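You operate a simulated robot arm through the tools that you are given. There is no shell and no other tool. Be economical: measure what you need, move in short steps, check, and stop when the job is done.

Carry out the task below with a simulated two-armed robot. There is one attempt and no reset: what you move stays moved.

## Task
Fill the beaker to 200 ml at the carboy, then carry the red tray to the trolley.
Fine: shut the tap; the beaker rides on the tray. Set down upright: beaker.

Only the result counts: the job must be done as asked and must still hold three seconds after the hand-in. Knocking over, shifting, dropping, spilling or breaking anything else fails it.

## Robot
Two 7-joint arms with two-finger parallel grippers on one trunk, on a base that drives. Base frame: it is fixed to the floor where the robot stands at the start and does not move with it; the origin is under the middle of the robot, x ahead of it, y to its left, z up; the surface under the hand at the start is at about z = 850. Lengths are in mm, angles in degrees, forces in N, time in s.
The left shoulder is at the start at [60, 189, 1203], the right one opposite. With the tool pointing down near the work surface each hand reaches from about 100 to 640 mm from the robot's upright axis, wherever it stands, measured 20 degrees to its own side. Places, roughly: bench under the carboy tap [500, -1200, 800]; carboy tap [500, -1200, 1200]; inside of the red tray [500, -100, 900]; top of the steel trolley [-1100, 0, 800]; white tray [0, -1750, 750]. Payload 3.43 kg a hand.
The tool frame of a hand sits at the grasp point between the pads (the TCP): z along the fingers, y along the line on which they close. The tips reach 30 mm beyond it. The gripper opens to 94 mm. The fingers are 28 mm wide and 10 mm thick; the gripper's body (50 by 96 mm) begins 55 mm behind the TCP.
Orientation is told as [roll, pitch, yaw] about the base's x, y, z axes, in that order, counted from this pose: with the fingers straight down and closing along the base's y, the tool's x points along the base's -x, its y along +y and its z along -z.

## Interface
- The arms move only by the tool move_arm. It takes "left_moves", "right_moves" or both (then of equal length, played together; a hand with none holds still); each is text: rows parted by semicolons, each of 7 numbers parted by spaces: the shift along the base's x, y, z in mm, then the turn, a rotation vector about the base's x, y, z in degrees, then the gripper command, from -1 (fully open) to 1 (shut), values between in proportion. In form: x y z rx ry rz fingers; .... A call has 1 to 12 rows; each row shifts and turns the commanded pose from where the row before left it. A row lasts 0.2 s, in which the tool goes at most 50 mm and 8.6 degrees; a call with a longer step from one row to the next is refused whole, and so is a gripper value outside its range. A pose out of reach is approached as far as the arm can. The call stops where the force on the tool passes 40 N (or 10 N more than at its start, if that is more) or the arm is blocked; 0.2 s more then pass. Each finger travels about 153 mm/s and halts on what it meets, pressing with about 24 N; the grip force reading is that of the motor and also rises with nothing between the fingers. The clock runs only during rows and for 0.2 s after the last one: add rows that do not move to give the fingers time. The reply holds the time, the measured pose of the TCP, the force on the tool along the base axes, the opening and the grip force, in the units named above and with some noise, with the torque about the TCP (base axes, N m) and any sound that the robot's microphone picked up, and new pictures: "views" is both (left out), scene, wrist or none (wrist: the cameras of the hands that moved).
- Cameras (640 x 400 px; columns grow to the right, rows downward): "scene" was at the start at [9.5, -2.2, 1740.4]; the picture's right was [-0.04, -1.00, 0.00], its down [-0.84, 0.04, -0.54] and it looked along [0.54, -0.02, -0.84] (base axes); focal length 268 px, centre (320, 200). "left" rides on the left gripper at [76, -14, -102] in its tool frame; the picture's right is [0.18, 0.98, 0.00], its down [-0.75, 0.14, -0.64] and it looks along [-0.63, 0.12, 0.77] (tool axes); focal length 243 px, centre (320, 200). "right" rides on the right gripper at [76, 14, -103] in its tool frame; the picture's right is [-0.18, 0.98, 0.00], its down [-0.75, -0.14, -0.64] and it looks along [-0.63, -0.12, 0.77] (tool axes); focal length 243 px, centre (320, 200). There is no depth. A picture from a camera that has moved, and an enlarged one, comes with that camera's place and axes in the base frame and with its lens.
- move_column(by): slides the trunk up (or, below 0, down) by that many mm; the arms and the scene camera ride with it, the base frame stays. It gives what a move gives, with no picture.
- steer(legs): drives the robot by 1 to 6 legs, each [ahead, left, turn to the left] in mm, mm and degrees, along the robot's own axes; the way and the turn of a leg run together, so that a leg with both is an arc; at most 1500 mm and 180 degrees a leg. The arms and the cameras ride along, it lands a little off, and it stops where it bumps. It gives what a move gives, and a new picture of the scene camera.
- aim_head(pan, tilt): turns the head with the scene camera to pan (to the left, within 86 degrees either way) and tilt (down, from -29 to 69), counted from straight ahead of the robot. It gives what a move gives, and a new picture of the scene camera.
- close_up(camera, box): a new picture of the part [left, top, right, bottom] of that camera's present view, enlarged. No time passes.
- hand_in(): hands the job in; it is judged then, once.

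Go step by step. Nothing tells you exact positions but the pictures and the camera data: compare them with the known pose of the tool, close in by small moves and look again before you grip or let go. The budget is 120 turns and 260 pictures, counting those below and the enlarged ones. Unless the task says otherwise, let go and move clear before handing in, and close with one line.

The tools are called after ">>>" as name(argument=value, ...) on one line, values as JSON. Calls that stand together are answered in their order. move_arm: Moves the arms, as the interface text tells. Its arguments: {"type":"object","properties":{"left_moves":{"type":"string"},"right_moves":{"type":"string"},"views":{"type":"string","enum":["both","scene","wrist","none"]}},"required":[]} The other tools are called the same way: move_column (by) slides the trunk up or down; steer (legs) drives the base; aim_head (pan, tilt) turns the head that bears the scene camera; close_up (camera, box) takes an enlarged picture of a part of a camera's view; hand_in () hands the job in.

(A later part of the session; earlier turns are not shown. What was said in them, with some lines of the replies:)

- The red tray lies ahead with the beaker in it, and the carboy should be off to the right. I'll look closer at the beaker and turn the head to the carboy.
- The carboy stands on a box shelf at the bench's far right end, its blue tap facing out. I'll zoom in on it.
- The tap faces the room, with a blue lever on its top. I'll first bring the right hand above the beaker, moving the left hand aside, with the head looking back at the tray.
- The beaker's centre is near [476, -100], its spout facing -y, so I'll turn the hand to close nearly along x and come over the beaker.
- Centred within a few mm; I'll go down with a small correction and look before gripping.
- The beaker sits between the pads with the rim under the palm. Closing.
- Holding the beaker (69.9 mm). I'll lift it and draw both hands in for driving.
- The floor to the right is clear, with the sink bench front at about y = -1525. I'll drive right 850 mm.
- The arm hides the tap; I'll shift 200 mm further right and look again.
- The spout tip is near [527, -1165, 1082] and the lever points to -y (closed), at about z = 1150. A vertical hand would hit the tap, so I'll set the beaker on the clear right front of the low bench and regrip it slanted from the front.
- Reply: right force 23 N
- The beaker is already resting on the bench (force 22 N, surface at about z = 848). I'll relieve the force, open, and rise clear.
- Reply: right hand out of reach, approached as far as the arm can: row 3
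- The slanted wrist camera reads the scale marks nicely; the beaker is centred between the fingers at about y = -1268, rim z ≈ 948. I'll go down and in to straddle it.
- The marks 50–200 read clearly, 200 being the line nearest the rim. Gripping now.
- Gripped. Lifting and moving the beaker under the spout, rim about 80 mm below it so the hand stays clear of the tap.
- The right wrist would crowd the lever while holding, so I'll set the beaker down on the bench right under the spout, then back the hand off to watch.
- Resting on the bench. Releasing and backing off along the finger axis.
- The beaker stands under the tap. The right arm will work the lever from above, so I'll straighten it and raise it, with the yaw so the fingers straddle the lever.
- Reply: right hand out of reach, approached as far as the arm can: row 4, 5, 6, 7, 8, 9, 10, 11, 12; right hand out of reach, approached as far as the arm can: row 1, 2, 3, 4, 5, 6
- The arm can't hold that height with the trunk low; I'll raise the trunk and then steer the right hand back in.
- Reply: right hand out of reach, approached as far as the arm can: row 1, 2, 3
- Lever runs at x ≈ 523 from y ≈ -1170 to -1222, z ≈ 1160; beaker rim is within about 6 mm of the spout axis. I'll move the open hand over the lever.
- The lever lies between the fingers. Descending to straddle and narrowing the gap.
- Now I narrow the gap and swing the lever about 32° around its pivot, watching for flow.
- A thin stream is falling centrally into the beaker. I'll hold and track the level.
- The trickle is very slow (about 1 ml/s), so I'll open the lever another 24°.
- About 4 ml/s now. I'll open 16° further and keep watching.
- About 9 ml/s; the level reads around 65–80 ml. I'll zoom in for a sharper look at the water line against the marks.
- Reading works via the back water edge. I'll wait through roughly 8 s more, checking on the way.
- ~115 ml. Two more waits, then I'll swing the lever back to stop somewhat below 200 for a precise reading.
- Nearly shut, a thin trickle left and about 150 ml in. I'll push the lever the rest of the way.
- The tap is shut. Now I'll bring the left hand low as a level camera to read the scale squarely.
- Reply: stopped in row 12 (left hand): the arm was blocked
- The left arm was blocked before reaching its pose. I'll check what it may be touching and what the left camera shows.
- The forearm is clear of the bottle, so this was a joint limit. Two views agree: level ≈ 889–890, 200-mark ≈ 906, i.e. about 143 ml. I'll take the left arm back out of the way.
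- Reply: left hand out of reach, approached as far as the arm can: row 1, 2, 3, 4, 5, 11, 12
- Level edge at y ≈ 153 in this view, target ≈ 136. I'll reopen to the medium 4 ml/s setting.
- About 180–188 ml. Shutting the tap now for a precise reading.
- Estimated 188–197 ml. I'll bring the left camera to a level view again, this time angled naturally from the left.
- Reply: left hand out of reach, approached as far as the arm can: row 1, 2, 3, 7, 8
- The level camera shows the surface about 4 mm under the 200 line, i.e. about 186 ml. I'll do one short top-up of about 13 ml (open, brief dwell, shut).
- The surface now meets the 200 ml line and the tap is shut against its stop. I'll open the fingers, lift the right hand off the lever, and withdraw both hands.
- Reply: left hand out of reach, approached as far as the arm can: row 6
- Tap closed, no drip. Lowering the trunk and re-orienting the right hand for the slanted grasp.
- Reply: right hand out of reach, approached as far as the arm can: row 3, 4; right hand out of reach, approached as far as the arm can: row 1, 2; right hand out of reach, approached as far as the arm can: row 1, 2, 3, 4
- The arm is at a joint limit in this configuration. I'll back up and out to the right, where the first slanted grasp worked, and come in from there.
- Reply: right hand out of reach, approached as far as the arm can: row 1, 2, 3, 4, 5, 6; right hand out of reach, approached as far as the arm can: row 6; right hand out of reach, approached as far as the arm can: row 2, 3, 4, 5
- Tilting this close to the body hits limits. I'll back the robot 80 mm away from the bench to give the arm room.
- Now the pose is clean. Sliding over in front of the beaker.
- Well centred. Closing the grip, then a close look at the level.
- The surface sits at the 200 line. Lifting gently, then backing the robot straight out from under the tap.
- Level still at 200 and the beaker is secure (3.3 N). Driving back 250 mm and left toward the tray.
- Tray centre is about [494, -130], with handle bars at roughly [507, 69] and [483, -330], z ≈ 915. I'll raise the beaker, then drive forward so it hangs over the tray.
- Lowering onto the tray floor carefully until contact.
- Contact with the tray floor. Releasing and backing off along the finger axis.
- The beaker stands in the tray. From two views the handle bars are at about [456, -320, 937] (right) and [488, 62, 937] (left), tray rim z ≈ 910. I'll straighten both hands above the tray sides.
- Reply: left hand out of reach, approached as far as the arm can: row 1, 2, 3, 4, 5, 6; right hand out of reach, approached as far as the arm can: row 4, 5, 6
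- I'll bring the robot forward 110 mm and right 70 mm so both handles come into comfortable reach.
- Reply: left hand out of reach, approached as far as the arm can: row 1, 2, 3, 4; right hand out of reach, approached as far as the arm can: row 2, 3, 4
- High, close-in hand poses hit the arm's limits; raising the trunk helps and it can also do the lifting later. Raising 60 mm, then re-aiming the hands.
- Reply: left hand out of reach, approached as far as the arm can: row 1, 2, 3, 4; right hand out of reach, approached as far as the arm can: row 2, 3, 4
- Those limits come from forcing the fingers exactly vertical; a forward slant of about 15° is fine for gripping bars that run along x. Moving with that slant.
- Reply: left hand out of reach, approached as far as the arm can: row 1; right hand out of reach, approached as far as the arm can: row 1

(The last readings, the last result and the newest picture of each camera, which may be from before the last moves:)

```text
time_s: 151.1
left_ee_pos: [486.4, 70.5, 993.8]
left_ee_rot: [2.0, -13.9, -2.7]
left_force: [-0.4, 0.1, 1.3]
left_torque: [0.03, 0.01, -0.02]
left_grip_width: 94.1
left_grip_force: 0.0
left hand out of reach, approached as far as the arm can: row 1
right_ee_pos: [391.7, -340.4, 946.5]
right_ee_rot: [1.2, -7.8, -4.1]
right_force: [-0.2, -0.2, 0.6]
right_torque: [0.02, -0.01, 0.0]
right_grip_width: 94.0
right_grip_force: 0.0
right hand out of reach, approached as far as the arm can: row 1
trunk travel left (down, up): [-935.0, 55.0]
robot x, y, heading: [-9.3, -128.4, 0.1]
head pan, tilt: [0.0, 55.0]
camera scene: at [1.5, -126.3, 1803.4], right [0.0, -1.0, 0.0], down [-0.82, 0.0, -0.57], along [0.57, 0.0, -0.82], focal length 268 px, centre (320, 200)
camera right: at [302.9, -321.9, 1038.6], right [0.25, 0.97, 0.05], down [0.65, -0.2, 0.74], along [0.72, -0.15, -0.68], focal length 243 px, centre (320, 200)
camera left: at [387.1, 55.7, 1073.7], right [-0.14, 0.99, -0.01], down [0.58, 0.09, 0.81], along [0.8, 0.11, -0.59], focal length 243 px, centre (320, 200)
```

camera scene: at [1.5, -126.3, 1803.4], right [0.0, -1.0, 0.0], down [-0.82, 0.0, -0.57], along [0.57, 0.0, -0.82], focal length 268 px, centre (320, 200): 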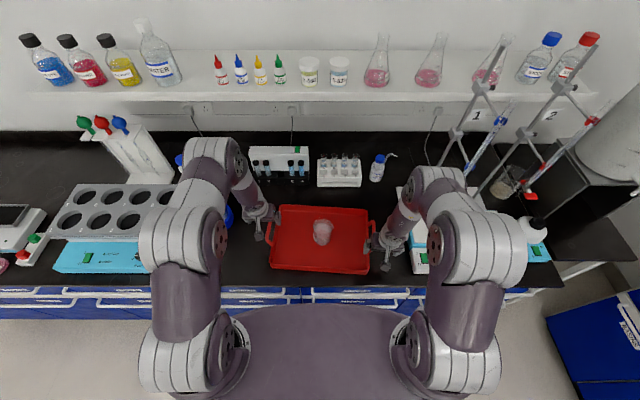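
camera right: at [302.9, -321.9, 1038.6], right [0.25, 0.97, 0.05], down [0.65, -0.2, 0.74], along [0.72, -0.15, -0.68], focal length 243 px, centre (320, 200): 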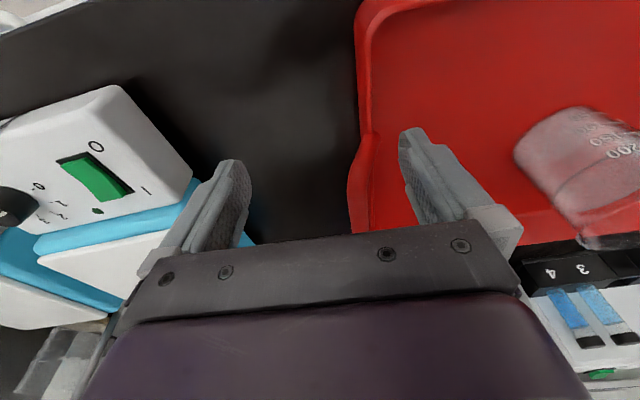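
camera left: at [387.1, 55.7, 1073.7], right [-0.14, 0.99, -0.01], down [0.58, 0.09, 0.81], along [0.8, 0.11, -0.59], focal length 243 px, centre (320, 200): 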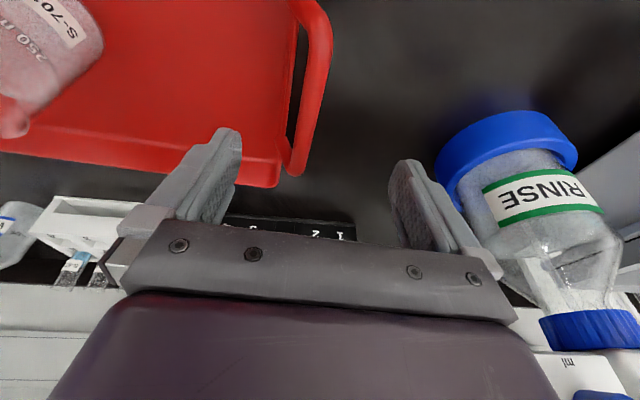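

Right hand freed itself to a new posture; handles lie between the fingers of both hands. I'll raise and align: right to [458, -322], left to [484, 60].

>>> move_arm(right_moves="0 2 15 0 0 0 -1;0 2 15 0 0 0 -1;0 2 12 0 0 0 -1;22 4 0 0 -1 0 -1;22 4 0 0 -1 0 -1;22 4 0 0 -1 0 -1;0 0 0 0 0 0 -1", left_moves="0 -3 0 -0.5 0 0 -1;0 -3 0 -0.5 0 0 -1;-1 -2 0 -0.5 0 0 -1;-1 -1 0 -0.5 0 0 -1;0 0 0 0 0 0 -1;0 0 0 0 0 0 -1;0 0 0 0 0 0 -1")

```text
time_s: 152.7
left_ee_pos: [484.2, 62.0, 995.3]
left_ee_rot: [0.1, -14.0, -2.2]
left_force: [0.0, 0.2, -0.5]
left_torque: [0.0, -0.03, 0.03]
left_grip_width: 94.1
left_grip_force: 0.1
right_ee_pos: [459.9, -322.9, 988.2]
right_ee_rot: [1.5, -10.8, -4.2]
right_force: [-0.9, -0.1, 1.1]
right_torque: [-0.04, 0.03, 0.0]
right_grip_width: 94.0
right_grip_force: 0.1
trunk travel left (down, up): [-935.0, 55.0]
robot x, y, heading: [-11.9, -127.4, 0.0]
head pan, tilt: [0.0, 55.0]
camera scene: at [1.0, -127.3, 1803.4], right [0.0, -1.0, 0.0], down [-0.82, 0.0, -0.57], along [0.57, 0.0, -0.82], focal length 268 px, centre (320, 200)
camera right: at [364.9, -305.5, 1075.5], right [0.25, 0.97, 0.06], down [0.61, -0.2, 0.77], along [0.75, -0.15, -0.64], focal length 243 px, centre (320, 200)
camera left: at [384.6, 49.1, 1075.6], right [-0.14, 0.99, -0.04], down [0.58, 0.12, 0.8], along [0.8, 0.09, -0.59], focal length 243 px, centre (320, 200)
```

scene: 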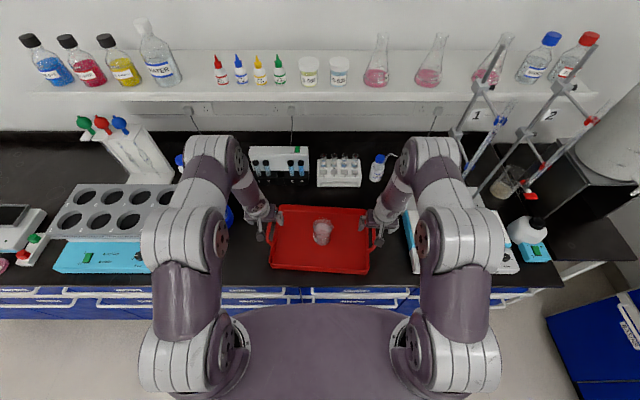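
right: 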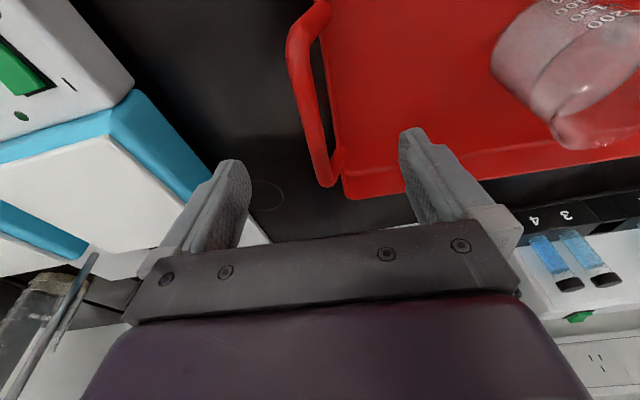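
left: 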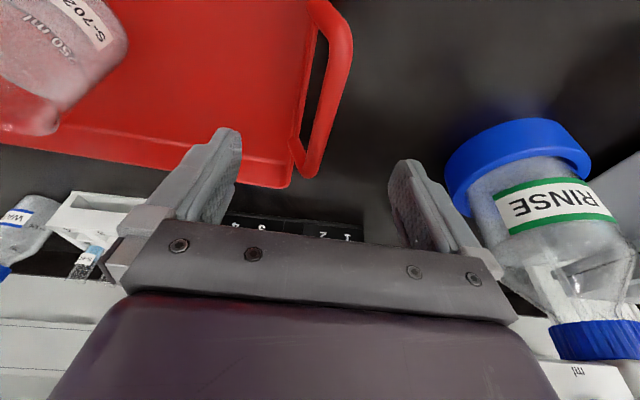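

Both hands are aligned above the bars. Narrowing the fingers to about 34 mm and descending around the bars.

>>> move_arm(right_moves="-1 1 0 0 0 0 0.28;0 0 0 0 0 0 0.28;0 0 0 0 0 0 0.28;0 0 -11 0 0 0 0.28;0 0 -12 0 0 0 0.28;0 0 -12 0 0 0 0.28;0 0 -9 0 0 0 0.28;0 0 0 0 0 0 0.28", left_moves="0 -3 0 0 0 -1 0.28;0 0 0 0 0 -1 0.28;0 0 0 0 0 0 0.28;0 0 -14 0 0 0 0.28;0 0 -14 0 0 0 0.28;0 0 -13 0 0 0 0.28;0 0 -10 0 0 0 0.28;0 0 0 0 0 0 0.28")

>>> close_up(camera="scene", box=[230, 190, 410, 280])

```text
time_s: 154.5
left_ee_pos: [485.9, 58.5, 941.1]
left_ee_rot: [0.1, -14.1, -4.1]
left_force: [1.7, -0.4, -0.1]
left_torque: [-0.02, 0.01, 0.04]
left_grip_width: 33.8
left_grip_force: 0.0
right_ee_pos: [457.8, -324.0, 943.8]
right_ee_rot: [1.3, -10.7, -4.2]
right_force: [-0.1, 0.0, -0.4]
right_torque: [0.01, 0.02, 0.0]
right_grip_width: 33.8
right_grip_force: 0.1
trunk travel left (down, up): [-935.0, 55.0]
robot x, y, heading: [-12.3, -128.1, -0.0]
head pan, tilt: [0.0, 55.0]
camera scene: at [1.1, -127.3, 1803.4], right [0.0, -1.0, 0.0], down [-0.82, 0.0, -0.57], along [0.57, 0.0, -0.82], focal length 268 px, centre (320, 200)
camera right: at [363.4, -305.8, 1031.3], right [0.25, 0.97, 0.06], down [0.61, -0.2, 0.77], along [0.75, -0.15, -0.64], focal length 243 px, centre (320, 200)
camera left: at [386.3, 50.1, 1022.7], right [-0.11, 0.99, -0.04], down [0.59, 0.1, 0.81], along [0.8, 0.06, -0.59], focal length 243 px, centre (320, 200)
```

scene: 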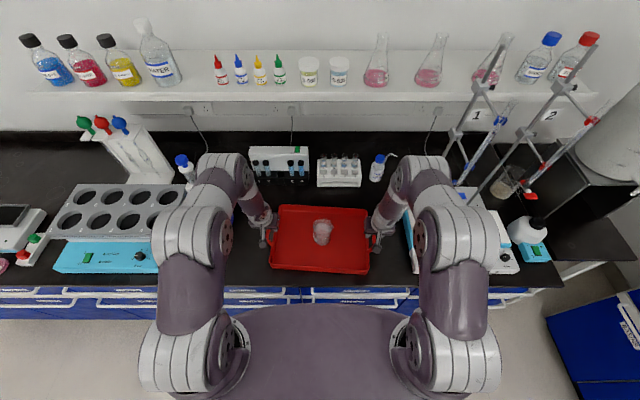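
right: 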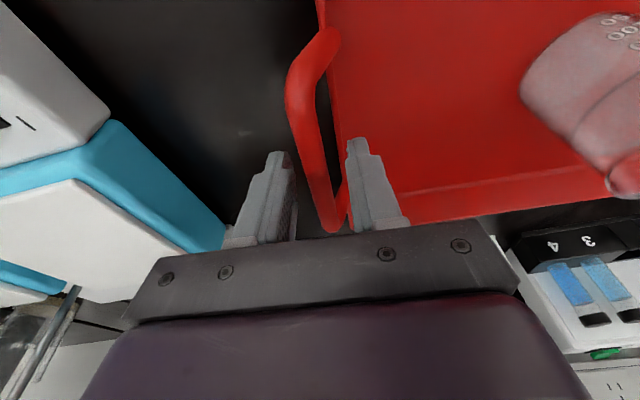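
left: 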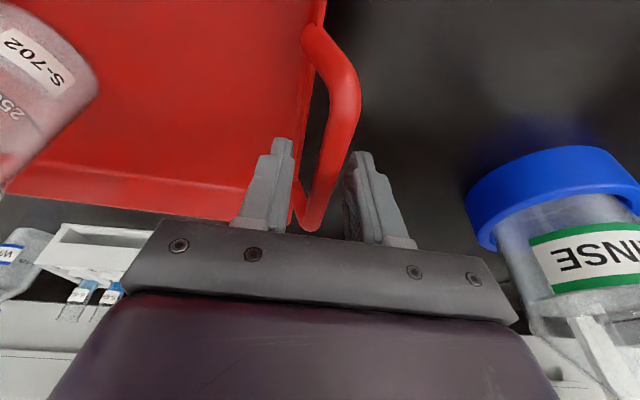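

```text
3.56 times, centred on (320, 235) of scene
camera zoom: at [1.1, -127.3, 1803.4], right [0.0, -1.0, 0.0], down [-0.82, 0.0, -0.57], along [0.57, 0.0, -0.82], focal length 952 px, centre (320, 76)
```

zoom: 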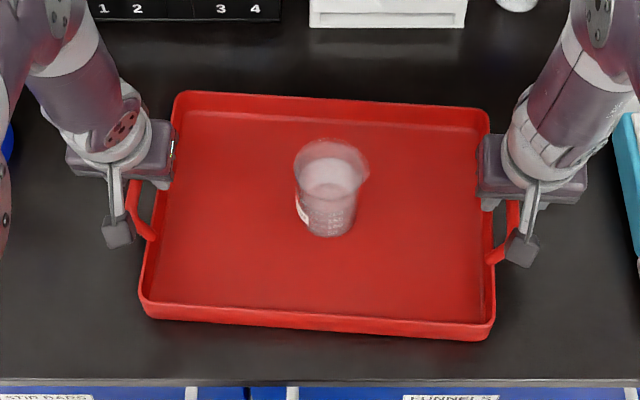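

Close both grips on the bars.

>>> move_arm(right_moves="0 0 0 0 0 0 0.6;0 0 0 0 0 0 1;0 0 0 0 0 0 1;0 0 0 0 0 0 1", left_moves="0 0 0 0 0 0 0.6;0 0 0 0 0 0 1;0 0 0 0 0 0 1;0 0 0 0 0 0 1", views="wrist")

```text
time_s: 155.4
left_ee_pos: [485.9, 60.1, 942.8]
left_ee_rot: [0.2, -14.0, -4.1]
left_force: [-0.7, 0.2, 0.6]
left_torque: [0.08, 0.21, 0.01]
left_grip_width: 12.5
left_grip_force: 23.6
right_ee_pos: [456.5, -326.8, 943.7]
right_ee_rot: [1.4, -10.9, -4.3]
right_force: [0.3, -1.2, 3.0]
right_torque: [0.02, 0.2, 0.01]
right_grip_width: 12.5
right_grip_force: 23.7
trunk travel left (down, up): [-935.0, 55.0]
robot x, y, heading: [-11.7, -129.7, -0.2]
head pan, tilt: [0.0, 55.0]
stopped in row 4 (left hand): the force on the tool passed its limit at 42 N (the readings are from after the stop); the commanded pose is now the measured one
camera right: at [363.1, -306.9, 1031.2], right [0.25, 0.97, 0.06], down [0.61, -0.2, 0.77], along [0.76, -0.16, -0.64], focal length 243 px, centre (320, 200)
camera left: at [386.7, 51.3, 1023.6], right [-0.11, 0.99, -0.04], down [0.58, 0.1, 0.81], along [0.8, 0.06, -0.59], focal length 243 px, centre (320, 200)
```

right: 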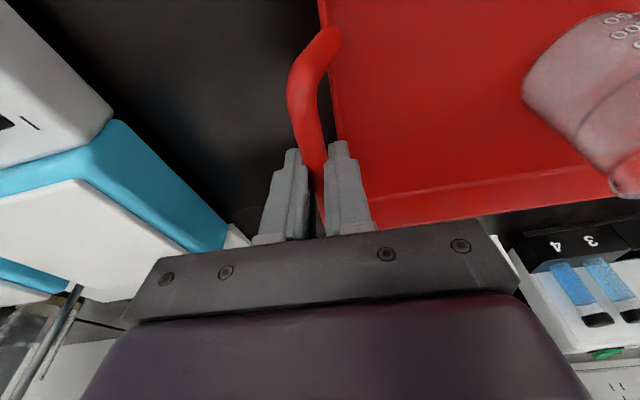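
left: 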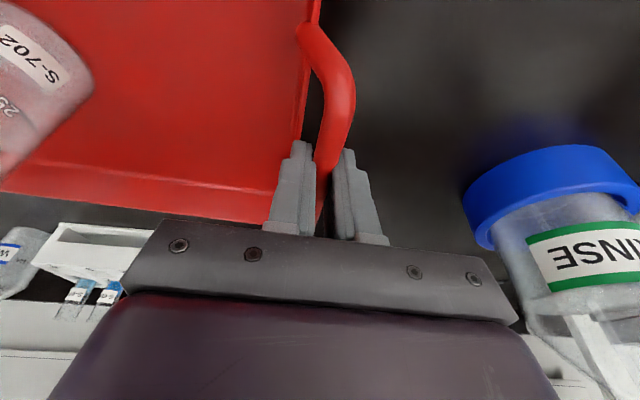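

Both grips are on the bars (12.5 mm). Lifting a little with the trunk to test.

>>> move_column(by=15)

>>> move_arm(right_moves="0 0 0 0 0 0 1;0 0 0 0 0 0 1", left_moves="0 0 0 0 0 0 1;0 0 0 0 0 0 1", views="scene")

>>> close_up(camera="scene", box=[230, 190, 410, 280])

```text
time_s: 156.0
left_ee_pos: [487.8, 61.4, 957.8]
left_ee_rot: [0.0, -13.8, -4.1]
left_force: [0.4, 2.7, -2.7]
left_torque: [0.08, 0.02, -0.02]
left_grip_width: 12.6
left_grip_force: 23.5
right_ee_pos: [457.3, -326.1, 959.5]
right_ee_rot: [1.3, -10.7, -4.3]
right_force: [-1.5, -3.7, -2.8]
right_torque: [-0.02, 0.03, 0.02]
right_grip_width: 12.6
right_grip_force: 23.9
trunk travel left (down, up): [-950.0, 40.0]
robot x, y, heading: [-14.4, -128.9, 0.2]
head pan, tilt: [0.0, 55.0]
```

```text
time_s: 156.6
left_ee_pos: [487.0, 61.4, 956.9]
left_ee_rot: [0.2, -13.9, -4.0]
left_force: [0.0, 5.5, -3.1]
left_torque: [0.05, 0.0, 0.0]
left_grip_width: 12.6
left_grip_force: 24.4
right_ee_pos: [457.8, -326.2, 957.8]
right_ee_rot: [1.2, -10.8, -4.3]
right_force: [-1.0, -5.0, -3.6]
right_torque: [-0.07, 0.06, 0.02]
right_grip_width: 12.6
right_grip_force: 23.7
trunk travel left (down, up): [-950.0, 40.0]
robot x, y, heading: [-7.0, -127.1, 0.2]
head pan, tilt: [0.0, 55.0]
camera scene: at [2.0, -127.3, 1818.4], right [0.0, -1.0, 0.0], down [-0.82, 0.0, -0.57], along [0.57, 0.0, -0.82], focal length 268 px, centre (320, 200)
```

scene: 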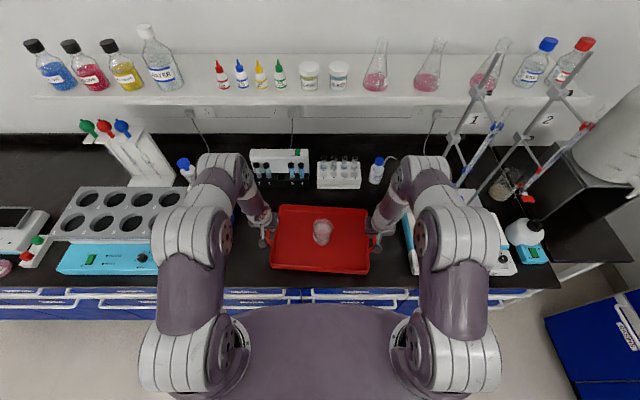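

```text
3.56 times, centred on (320, 235) of scene
camera zoom: at [2.0, -127.3, 1818.4], right [0.0, -1.0, 0.0], down [-0.82, 0.0, -0.57], along [0.57, 0.0, -0.82], focal length 952 px, centre (320, 76)
```

zoom: 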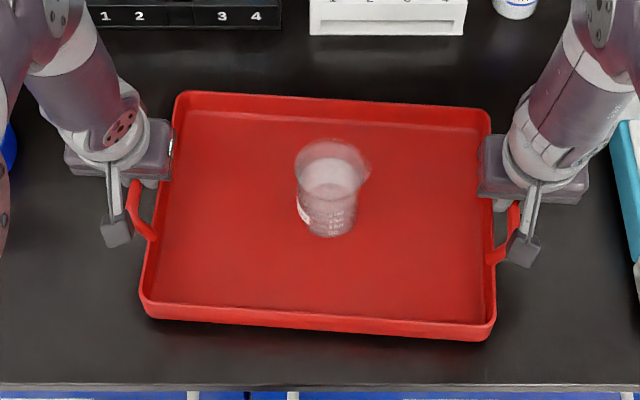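

The tray with the beaker lifts level, about 3 N per hand. Raising further and looking around for the trolley.

>>> move_column(by=38)

>>> aim_head(pan=86, tilt=30)

>>> aim_head(pan=-86, tilt=30)

```text
time_s: 157.4
left_ee_pos: [486.7, 61.7, 996.2]
left_ee_rot: [0.1, -13.8, -4.0]
left_force: [1.0, 7.1, -3.2]
left_torque: [0.09, 0.04, 0.04]
left_grip_width: 12.6
left_grip_force: 24.3
right_ee_pos: [459.1, -325.0, 996.9]
right_ee_rot: [1.3, -10.8, -4.2]
right_force: [-0.8, -7.3, -4.1]
right_torque: [-0.12, 0.04, 0.05]
right_grip_width: 12.4
right_grip_force: 24.1
trunk travel left (down, up): [-988.0, 2.0]
robot x, y, heading: [-7.5, -134.3, -0.2]
head pan, tilt: [0.0, 55.0]
```

```text
time_s: 159.1
left_ee_pos: [486.1, 61.2, 995.9]
left_ee_rot: [0.1, -13.9, -4.1]
left_force: [0.8, 9.5, -2.1]
left_torque: [0.09, 0.05, 0.02]
left_grip_width: 12.6
left_grip_force: 23.8
right_ee_pos: [458.4, -326.2, 997.1]
right_ee_rot: [1.2, -10.8, -4.2]
right_force: [-0.2, -9.4, -2.6]
right_torque: [-0.12, 0.01, 0.06]
right_grip_width: 12.7
right_grip_force: 23.8
trunk travel left (down, up): [-988.0, 2.0]
robot x, y, heading: [-12.1, -128.1, -0.0]
head pan, tilt: [85.9, 30.0]
camera scene: at [-63.5, -37.1, 1892.5], right [1.0, -0.07, 0.0], down [-0.04, -0.5, -0.87], along [0.06, 0.86, -0.5], focal length 268 px, centre (320, 200)
```

scene: 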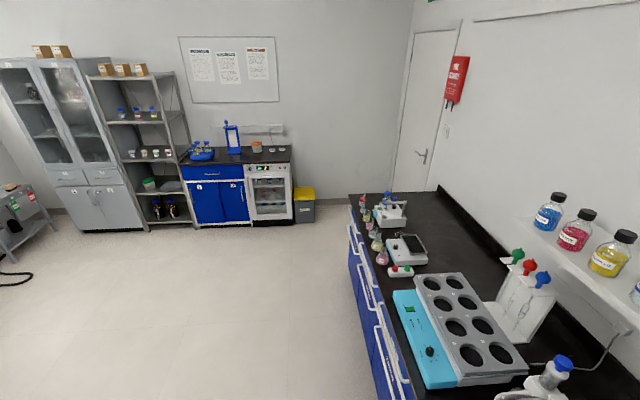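

```text
time_s: 161.7
left_ee_pos: [486.3, 60.0, 994.8]
left_ee_rot: [0.1, -13.9, -4.1]
left_force: [1.6, 12.6, -2.7]
left_torque: [0.12, -0.01, -0.01]
left_grip_width: 12.4
left_grip_force: 23.8
right_ee_pos: [457.5, -326.1, 997.2]
right_ee_rot: [1.3, -10.8, -4.3]
right_force: [-0.4, -12.4, -2.5]
right_torque: [-0.14, 0.04, 0.0]
right_grip_width: 12.3
right_grip_force: 23.5
trunk travel left (down, up): [-988.0, 2.0]
robot x, y, heading: [-9.5, -124.5, 0.0]
head pan, tilt: [-85.9, 30.0]
camera scene: at [-63.3, -217.5, 1892.5], right [-1.0, -0.07, 0.0], down [-0.04, 0.5, -0.87], along [0.06, -0.86, -0.5], focal length 268 px, centre (320, 200)
```

scene: 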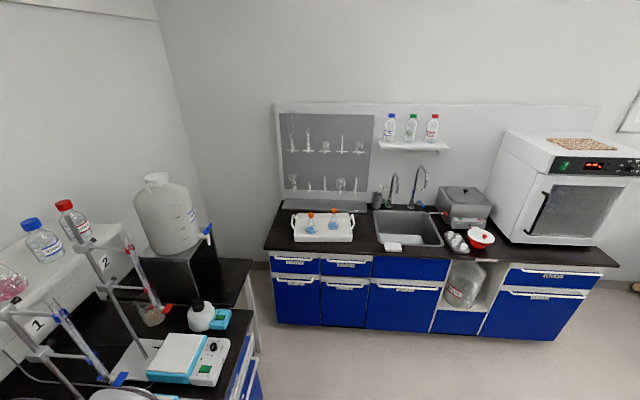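

The sideways squeeze between the hands is creeping up (12 N); I'll relieve it with a 1 mm outward shift.

>>> move_arm(right_moves="0 -1 0 0 0 0 1;0 0 0 0 0 0 1", left_moves="0 1 0 0 0 0 1;0 0 0 0 0 0 1", views="none")

>>> aim_head(pan=0, tilt=50)

```text
time_s: 162.2
left_ee_pos: [487.6, 60.6, 995.3]
left_ee_rot: [0.1, -13.9, -4.3]
left_force: [-1.9, -11.9, -2.5]
left_torque: [-0.09, 0.39, 0.0]
left_grip_width: 12.7
left_grip_force: 24.0
right_ee_pos: [457.7, -324.8, 996.0]
right_ee_rot: [1.4, -10.8, -4.2]
right_force: [1.3, 12.5, -3.1]
right_torque: [0.17, -0.35, -0.18]
right_grip_width: 12.3
right_grip_force: 23.8
trunk travel left (down, up): [-988.0, 2.0]
robot x, y, heading: [-11.0, -127.4, -0.0]
head pan, tilt: [-85.9, 30.0]
```

```text
time_s: 163.8
left_ee_pos: [487.9, 61.4, 994.5]
left_ee_rot: [0.2, -14.0, -4.1]
left_force: [-4.2, -43.7, -3.2]
left_torque: [-0.46, 0.15, -0.13]
left_grip_width: 12.8
left_grip_force: 24.3
right_ee_pos: [457.2, -326.4, 996.7]
right_ee_rot: [1.5, -10.7, -4.3]
right_force: [3.9, 42.8, -2.2]
right_torque: [0.49, -0.1, -0.09]
right_grip_width: 12.9
right_grip_force: 24.0
trunk travel left (down, up): [-988.0, 2.0]
robot x, y, heading: [-10.2, -125.3, -0.0]
head pan, tilt: [0.0, 50.0]
camera scene: at [7.2, -127.4, 1862.9], right [0.0, -1.0, 0.0], down [-0.77, 0.0, -0.64], along [0.64, 0.0, -0.77], focal length 268 px, centre (320, 200)
```

scene: 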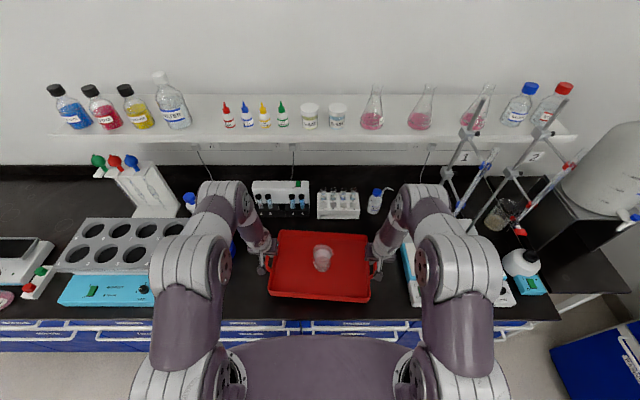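

That was too much; I'll take back the shift straight away.

>>> move_arm(right_moves="0 1.2 0 0 0 0 1;0 0 0 0 0 0 1;0 0 0 0 0 0 1", left_moves="0 -1.2 0 0 0 0 1;0 0 0 0 0 0 1;0 0 0 0 0 0 1", views="none")

```text
time_s: 164.7
left_ee_pos: [488.6, 61.0, 994.5]
left_ee_rot: [0.2, -14.0, -4.0]
left_force: [-2.6, -17.4, -3.5]
left_torque: [-0.2, -0.35, -0.13]
left_grip_width: 12.7
left_grip_force: 23.6
right_ee_pos: [457.6, -325.2, 995.7]
right_ee_rot: [1.3, -10.8, -4.3]
right_force: [1.6, 16.8, -3.2]
right_torque: [0.22, 0.43, 0.03]
right_grip_width: 12.6
right_grip_force: 24.6
trunk travel left (down, up): [-988.0, 2.0]
robot x, y, heading: [-10.9, -126.5, -0.2]
head pan, tilt: [0.0, 50.0]
```

>>> move_arm(right_moves="0 0 0 0 0 0 1;0 0 0 0 0 0 1;0 0 0 0 0 0 1;0 0 0 0 0 0 1;0 0 0 0 0 0 1;0 0 0 0 0 0 1;0 0 0 0 0 0 1;0 0 0 0 0 0 1", left_moves="0 0 0 0 0 0 1;0 0 0 0 0 0 1;0 0 0 0 0 0 1;0 0 0 0 0 0 1;0 0 0 0 0 0 1;0 0 0 0 0 0 1;0 0 0 0 0 0 1;0 0 0 0 0 0 1", views="none")

```text
time_s: 166.4
left_ee_pos: [487.9, 60.9, 994.5]
left_ee_rot: [0.2, -13.9, -4.1]
left_force: [0.3, 8.5, -3.6]
left_torque: [0.12, 0.19, -0.12]
left_grip_width: 12.6
left_grip_force: 23.8
right_ee_pos: [458.1, -325.9, 996.5]
right_ee_rot: [1.3, -10.8, -4.3]
right_force: [0.5, -8.2, -3.6]
right_torque: [-0.14, -0.12, -0.08]
right_grip_width: 12.6
right_grip_force: 24.0
trunk travel left (down, up): [-988.0, 2.0]
robot x, y, heading: [-9.4, -125.9, 0.4]
head pan, tilt: [0.0, 50.0]
```

>>> move_arm(right_moves="0 -0.48 0 0 0 0 1;0 0 0 0 0 0 1", left_moves="0 0.48 0 0 0 0 1;0 0 0 0 0 0 1", views="none")

>>> move_arm(right_moves="0 0 0 0 0 0 1;0 0 0 0 0 0 1;0 0 0 0 0 0 1;0 0 0 0 0 0 1;0 0 0 0 0 0 1", left_moves="0 0 0 0 0 0 1;0 0 0 0 0 0 1;0 0 0 0 0 0 1;0 0 0 0 0 0 1;0 0 0 0 0 0 1", views="none")

```text
time_s: 167.1
left_ee_pos: [485.5, 60.7, 994.8]
left_ee_rot: [0.1, -14.0, -4.0]
left_force: [0.4, 4.9, -3.3]
left_torque: [0.05, 0.19, 0.07]
left_grip_width: 12.5
left_grip_force: 24.2
right_ee_pos: [458.2, -326.0, 996.3]
right_ee_rot: [1.4, -10.8, -4.4]
right_force: [-0.6, -6.2, -3.3]
right_torque: [-0.06, -0.11, 0.06]
right_grip_width: 12.6
right_grip_force: 23.8
trunk travel left (down, up): [-988.0, 2.0]
robot x, y, heading: [-13.1, -126.0, 0.3]
head pan, tilt: [0.0, 50.0]
```

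```text
time_s: 168.2
left_ee_pos: [486.5, 61.2, 995.3]
left_ee_rot: [0.1, -13.9, -4.1]
left_force: [1.8, 5.0, -2.2]
left_torque: [0.06, -0.13, 0.16]
left_grip_width: 12.4
left_grip_force: 24.1
right_ee_pos: [458.7, -326.1, 996.1]
right_ee_rot: [1.4, -10.8, -4.3]
right_force: [-0.4, -4.4, -3.5]
right_torque: [-0.05, 0.16, 0.09]
right_grip_width: 12.5
right_grip_force: 24.0
trunk travel left (down, up): [-988.0, 2.0]
robot x, y, heading: [-9.5, -129.2, -0.2]
head pan, tilt: [0.0, 50.0]
```

Forces are stable now. I'll back 300 mm away from the bench and turn 90° left to look for the trolley.

>>> steer(legs=[[-300, 0, 0]])

>>> steer(legs=[[0, 0, 45], [0, 0, 45]])

>>> aim_head(pan=70, tilt=40)

```text
time_s: 170.3
left_ee_pos: [182.0, 60.5, 993.8]
left_ee_rot: [0.1, -13.9, -4.1]
left_force: [2.1, 3.9, -4.4]
left_torque: [0.03, 0.05, 0.11]
left_grip_width: 12.6
left_grip_force: 23.4
right_ee_pos: [154.5, -325.5, 995.4]
right_ee_rot: [1.3, -10.7, -4.3]
right_force: [-0.7, -3.1, -2.2]
right_torque: [-0.03, 0.04, 0.06]
right_grip_width: 12.5
right_grip_force: 23.7
trunk travel left (down, up): [-988.0, 2.0]
robot x, y, heading: [-315.8, -130.0, 0.1]
head pan, tilt: [0.0, 50.0]
camera scene: at [-296.2, -127.5, 1862.8], right [0.0, -1.0, 0.0], down [-0.77, 0.0, -0.64], along [0.64, 0.0, -0.77], focal length 268 px, centre (320, 200)
```

scene: 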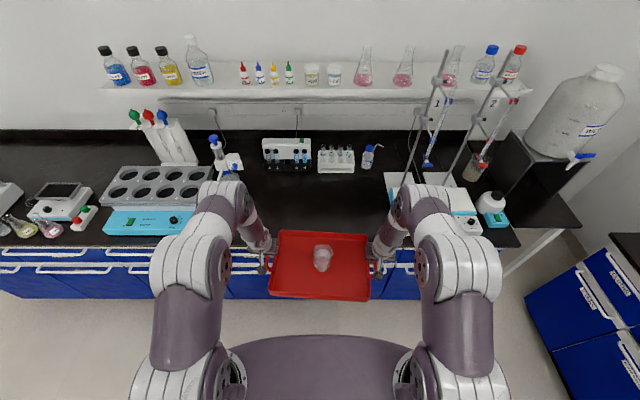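

```text
time_s: 174.8
left_ee_pos: [-503.7, 371.4, 994.9]
left_ee_rot: [0.2, -13.9, 85.6]
left_force: [-0.5, 1.3, -2.5]
left_torque: [-0.04, 0.04, 0.07]
left_grip_width: 12.6
left_grip_force: 23.9
right_ee_pos: [-115.9, 340.6, 995.2]
right_ee_rot: [1.3, -10.8, 85.4]
right_force: [1.1, -0.1, -2.8]
right_torque: [-0.04, -0.01, 0.09]
right_grip_width: 12.3
right_grip_force: 24.1
trunk travel left (down, up): [-988.0, 2.0]
robot x, y, heading: [-317.2, -126.8, 89.9]
head pan, tilt: [0.0, 50.0]
camera scene: at [-316.7, -109.2, 1862.9], right [1.0, -0.01, 0.0], down [0.0, -0.77, -0.64], along [0.0, 0.64, -0.77], focal length 268 px, centre (320, 200)
```

scene: 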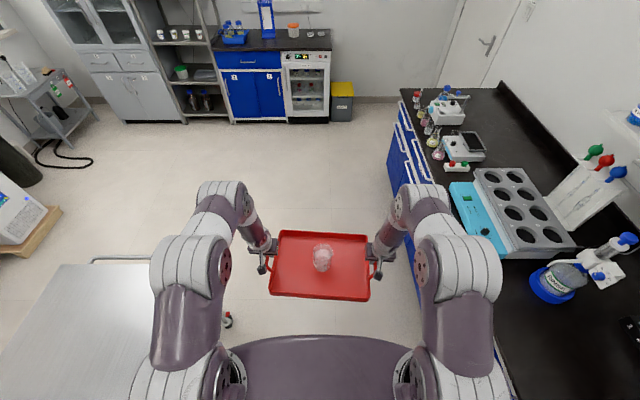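

```text
time_s: 176.2
left_ee_pos: [-504.2, 370.4, 995.7]
left_ee_rot: [0.1, -13.9, 85.6]
left_force: [0.4, -0.4, -2.7]
left_torque: [0.09, 0.04, 0.09]
left_grip_width: 12.3
left_grip_force: 23.8
right_ee_pos: [-117.4, 339.1, 995.4]
right_ee_rot: [1.2, -10.8, 85.5]
right_force: [-0.1, 0.5, -2.8]
right_torque: [-0.17, 0.02, 0.08]
right_grip_width: 12.3
right_grip_force: 23.8
trunk travel left (down, up): [-988.0, 2.0]
robot x, y, heading: [-316.9, -129.6, 90.0]
head pan, tilt: [70.0, 40.0]
camera scene: at [-397.4, -156.7, 1877.1], right [0.35, 0.94, 0.0], down [0.6, -0.22, -0.77], along [-0.72, 0.27, -0.64], focal length 268 px, centre (320, 200)
```

scene: 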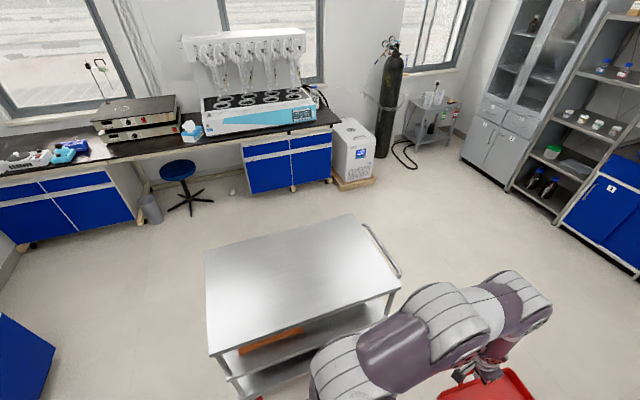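

The steel trolley's empty top spans about x -1425…-905, y -393…+440. I'll turn another 90° to face it and shift to its middle.

>>> steer(legs=[[0, 0, 45], [0, 0, 45], [0, -140, 0]])

>>> aim_head(pan=0, tilt=45)

```text
time_s: 181.7
left_ee_pos: [-814.8, -185.4, 994.0]
left_ee_rot: [0.0, -13.9, 176.6]
left_force: [-0.5, 0.4, -3.4]
left_torque: [0.01, -0.01, 0.08]
left_grip_width: 12.4
left_grip_force: 23.6
right_ee_pos: [-790.0, 202.2, 996.9]
right_ee_rot: [1.2, -10.8, 176.3]
right_force: [0.8, 0.0, -2.8]
right_torque: [-0.02, -0.08, 0.1]
right_grip_width: 12.7
right_grip_force: 23.7
trunk travel left (down, up): [-988.0, 2.0]
robot x, y, heading: [-319.4, 9.3, -179.8]
head pan, tilt: [70.0, 40.0]
camera scene: at [-288.0, -71.6, 1877.0], right [-0.94, 0.33, 0.0], down [0.21, 0.61, -0.76], along [-0.25, -0.72, -0.64], focal length 268 px, centre (320, 200)
```

scene: 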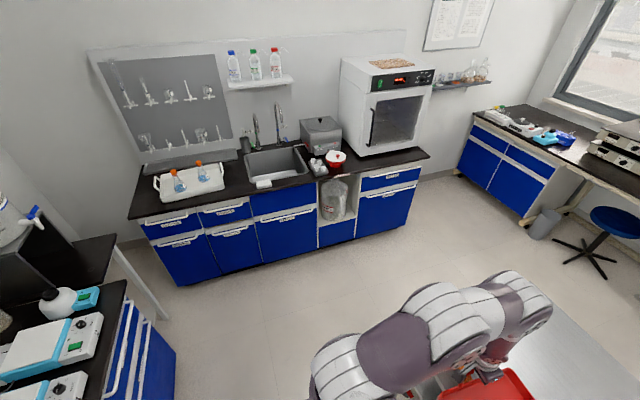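

```text
time_s: 183.1
left_ee_pos: [-813.9, -182.1, 995.5]
left_ee_rot: [0.2, -13.9, 176.5]
left_force: [-0.6, 0.4, -3.0]
left_torque: [0.01, 0.07, 0.09]
left_grip_width: 12.6
left_grip_force: 24.3
right_ee_pos: [-789.4, 203.6, 994.5]
right_ee_rot: [1.4, -10.7, 176.3]
right_force: [1.1, -0.5, -2.7]
right_torque: [-0.02, -0.1, 0.12]
right_grip_width: 12.6
right_grip_force: 23.8
trunk travel left (down, up): [-988.0, 2.0]
robot x, y, heading: [-319.4, 12.2, -179.5]
head pan, tilt: [0.0, 45.0]
camera scene: at [-341.2, 11.7, 1869.8], right [-0.01, 1.0, 0.0], down [0.71, 0.01, -0.71], along [-0.71, -0.01, -0.71], focal length 268 px, centre (320, 200)
```

scene: 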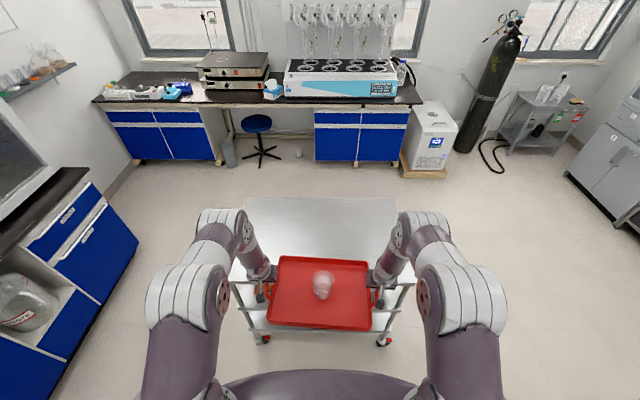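

The trolley lies centred ahead, top clear. Driving 280 mm forward over it.

>>> steer(legs=[[280, 0, 0]])

>>> aim_head(pan=0, tilt=58)

```text
time_s: 185.1
left_ee_pos: [-1092.0, -185.4, 995.1]
left_ee_rot: [0.0, -14.0, 176.4]
left_force: [-0.9, 0.7, -2.9]
left_torque: [-0.04, -0.05, 0.02]
left_grip_width: 12.8
left_grip_force: 23.9
right_ee_pos: [-1066.7, 201.9, 996.6]
right_ee_rot: [1.4, -11.0, 176.1]
right_force: [1.2, -1.3, -3.1]
right_torque: [0.0, 0.0, 0.09]
right_grip_width: 12.5
right_grip_force: 24.1
trunk travel left (down, up): [-988.0, 2.0]
robot x, y, heading: [-598.3, 10.6, -179.6]
head pan, tilt: [0.0, 45.0]
camera scene: at [-616.8, 8.4, 1869.9], right [-0.01, 1.0, 0.0], down [0.71, 0.01, -0.71], along [-0.71, -0.01, -0.71], focal length 268 px, centre (320, 200)
```

scene: 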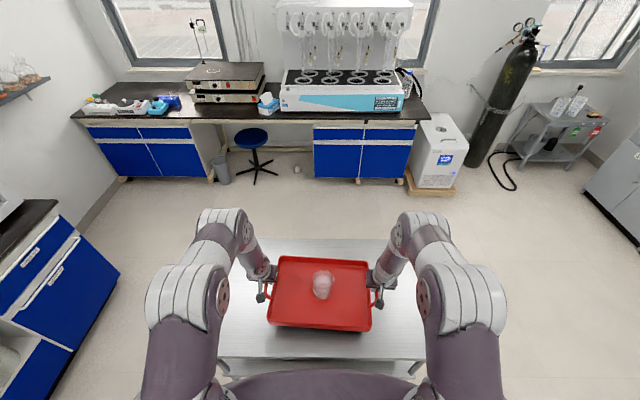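

```text
time_s: 185.8
left_ee_pos: [-1093.9, -185.2, 994.5]
left_ee_rot: [0.0, -13.9, 176.4]
left_force: [-0.9, 0.1, -3.5]
left_torque: [0.01, -0.03, 0.05]
left_grip_width: 12.5
left_grip_force: 23.9
right_ee_pos: [-1068.5, 201.0, 995.6]
right_ee_rot: [1.4, -10.6, 176.2]
right_force: [0.3, 0.4, -3.7]
right_torque: [0.01, -0.03, 0.01]
right_grip_width: 12.4
right_grip_force: 23.8
trunk travel left (down, up): [-988.0, 2.0]
robot x, y, heading: [-598.8, 6.4, -179.6]
head pan, tilt: [0.0, 58.0]
camera scene: at [-608.1, 8.5, 1852.7], right [-0.01, 1.0, 0.0], down [0.85, 0.01, -0.53], along [-0.53, 0.0, -0.85], focal length 268 px, centre (320, 200)
```

scene: 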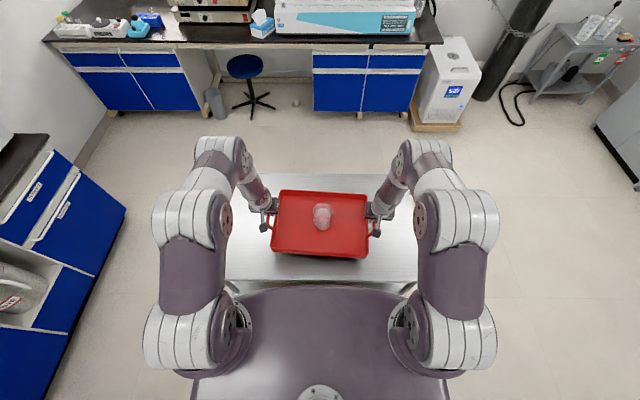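

The tray is fully over the trolley, about 50 mm in from the near edge. Lowering with the trunk in steps.

>>> move_column(by=-60)

>>> close_up(camera="scene", box=[220, 160, 420, 290])

```text
time_s: 186.9
left_ee_pos: [-1096.8, -185.9, 942.9]
left_ee_rot: [0.1, -15.1, 176.3]
left_force: [2.9, 0.7, 12.5]
left_torque: [-0.03, -0.78, -0.08]
left_grip_width: 12.8
left_grip_force: 23.7
right_ee_pos: [-1069.9, 201.0, 942.4]
right_ee_rot: [1.3, -11.8, 176.1]
right_force: [2.2, -0.7, 16.2]
right_torque: [-0.03, -0.81, 0.02]
right_grip_width: 12.6
right_grip_force: 22.9
trunk travel left (down, up): [-929.0, 61.0]
robot x, y, heading: [-600.0, 8.5, -179.9]
head pan, tilt: [0.0, 58.0]
stopped: the force on the tool passed its limit at 44 N (the readings are from after the stop); the commanded pose is now the measured one
```

```text
3.08 times, centred on (320, 225) of scene
camera zoom: at [-600.8, 8.3, 1794.0], right [-0.01, 1.0, 0.0], down [0.85, 0.01, -0.53], along [-0.53, 0.0, -0.85], focal length 824 px, centre (320, 123)
```

zoom: 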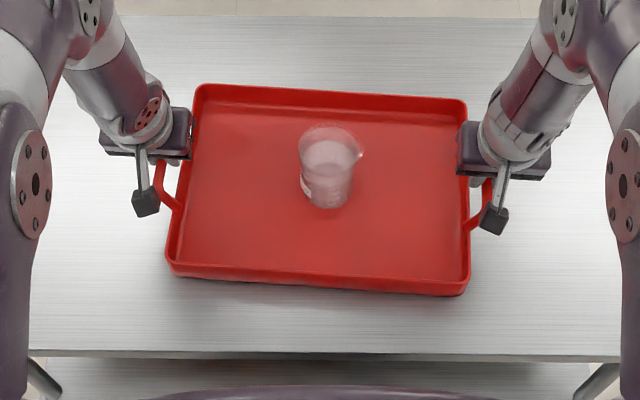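

The tray has landed flat on the trolley (top at z ≈ 850). I'll ease the pressure, open both grips just to 34 mm, and look.

>>> move_arm(right_moves="0 0 1 0 0 0 1;0 0 0 0 0 0 0.6;0 0 0 0 0 0 0.35;0 0 0 0 0 0 0.35;0 0 0 0 0 0 0.35", left_moves="0 0 1 0 0 0 1;0 0 0 0 0 0 0.6;0 0 0 0 0 0 0.35;0 0 0 0 0 0 0.35;0 0 0 0 0 0 0.35", views="wrist")

```text
time_s: 188.1
left_ee_pos: [-1098.9, -185.0, 941.0]
left_ee_rot: [0.2, -14.8, 176.5]
left_force: [-0.3, -0.6, -1.1]
left_torque: [-0.01, 0.01, -0.02]
left_grip_width: 30.4
left_grip_force: 0.1
right_ee_pos: [-1072.8, 201.3, 940.3]
right_ee_rot: [1.3, -11.6, 176.2]
right_force: [0.1, 0.4, 0.1]
right_torque: [0.0, 0.0, 0.02]
right_grip_width: 30.8
right_grip_force: 0.0
trunk travel left (down, up): [-929.0, 61.0]
robot x, y, heading: [-596.2, 7.8, -179.7]
head pan, tilt: [0.0, 58.0]
camera right: at [-979.4, 183.0, 1026.8], right [-0.24, -0.97, 0.06], down [-0.6, 0.2, 0.78], along [-0.76, 0.15, -0.63], focal length 243 px, centre (320, 200)
camera left: at [-998.2, -179.0, 1020.6], right [0.12, -0.99, -0.04], down [-0.57, -0.1, 0.81], along [-0.81, -0.07, -0.58], focal length 243 px, centre (320, 200)
```

right: 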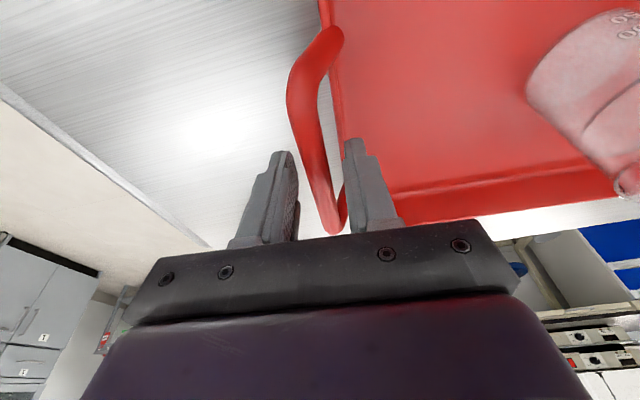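
left: 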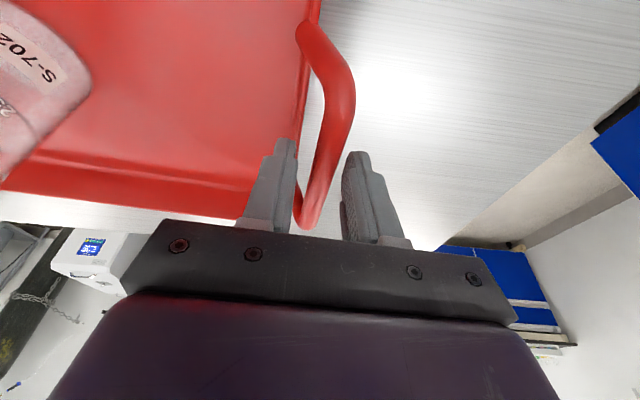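

Bars are free of the fingers. Raising the trunk and backing away.

>>> move_column(by=58)

>>> steer(legs=[[-350, 0, 0]])

>>> close_up(camera="scene", box=[220, 90, 420, 230])

```text
time_s: 189.1
left_ee_pos: [-1098.4, -184.5, 998.1]
left_ee_rot: [0.1, -14.7, 176.5]
left_force: [-0.3, 0.4, 0.5]
left_torque: [-0.01, 0.0, 0.0]
left_grip_width: 30.6
left_grip_force: 0.0
right_ee_pos: [-1072.6, 201.7, 998.6]
right_ee_rot: [1.3, -11.6, 176.2]
right_force: [-0.2, 1.2, 0.5]
right_torque: [0.03, 0.01, -0.01]
right_grip_width: 30.7
right_grip_force: 0.2
trunk travel left (down, up): [-987.0, 3.0]
robot x, y, heading: [-598.5, 3.9, -179.5]
head pan, tilt: [0.0, 58.0]
```

```text
time_s: 191.3
left_ee_pos: [-746.0, -186.4, 999.3]
left_ee_rot: [0.1, -14.7, 177.3]
left_force: [-0.4, -0.1, 1.1]
left_torque: [-0.02, -0.01, 0.01]
left_grip_width: 30.7
left_grip_force: 0.2
right_ee_pos: [-725.3, 199.3, 997.3]
right_ee_rot: [1.3, -11.5, 176.9]
right_force: [-0.6, -0.1, 1.7]
right_torque: [0.02, -0.02, -0.01]
right_grip_width: 30.6
right_grip_force: 0.1
trunk travel left (down, up): [-987.0, 3.0]
robot x, y, heading: [-247.6, 13.5, -178.3]
head pan, tilt: [0.0, 58.0]
camera scene: at [-257.5, 13.9, 1851.8], right [-0.02, 1.0, 0.0], down [0.85, 0.02, -0.53], along [-0.53, -0.01, -0.85], focal length 268 px, centre (320, 200)
```

scene: 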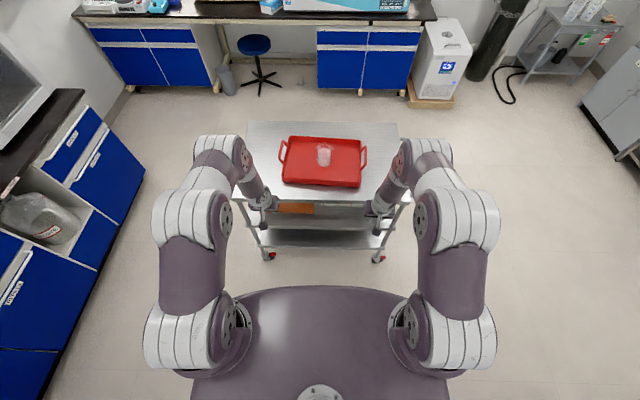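

```text
2.86 times, centred on (320, 160) of scene
camera zoom: at [-257.5, 13.9, 1851.8], right [-0.02, 1.0, 0.0], down [0.85, 0.02, -0.53], along [-0.53, -0.01, -0.85], focal length 765 px, centre (320, 314)
```

zoom: 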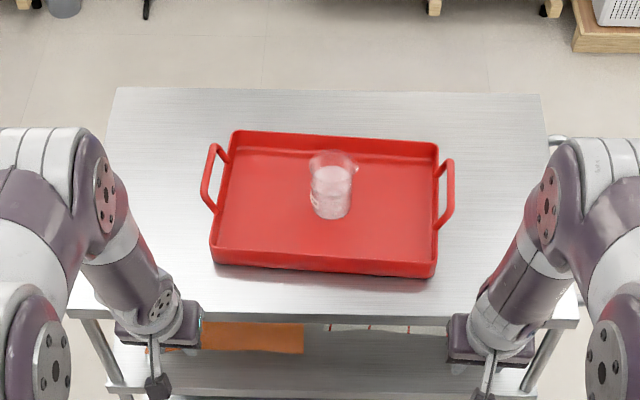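

The red tray rests flat on the trolley with the filled beaker upright in it. The tap is shut and both hands are clear, so I'm handing in.

>>> hand_in()

```text
The job is handed in.
```

The beaker is filled to the 200 ml line, read from pictures to within a few ml. It stands upright on the red tray, which rests on the trolley. The carboy tap is shut, nothing else was seen to move, and the job is handed in.
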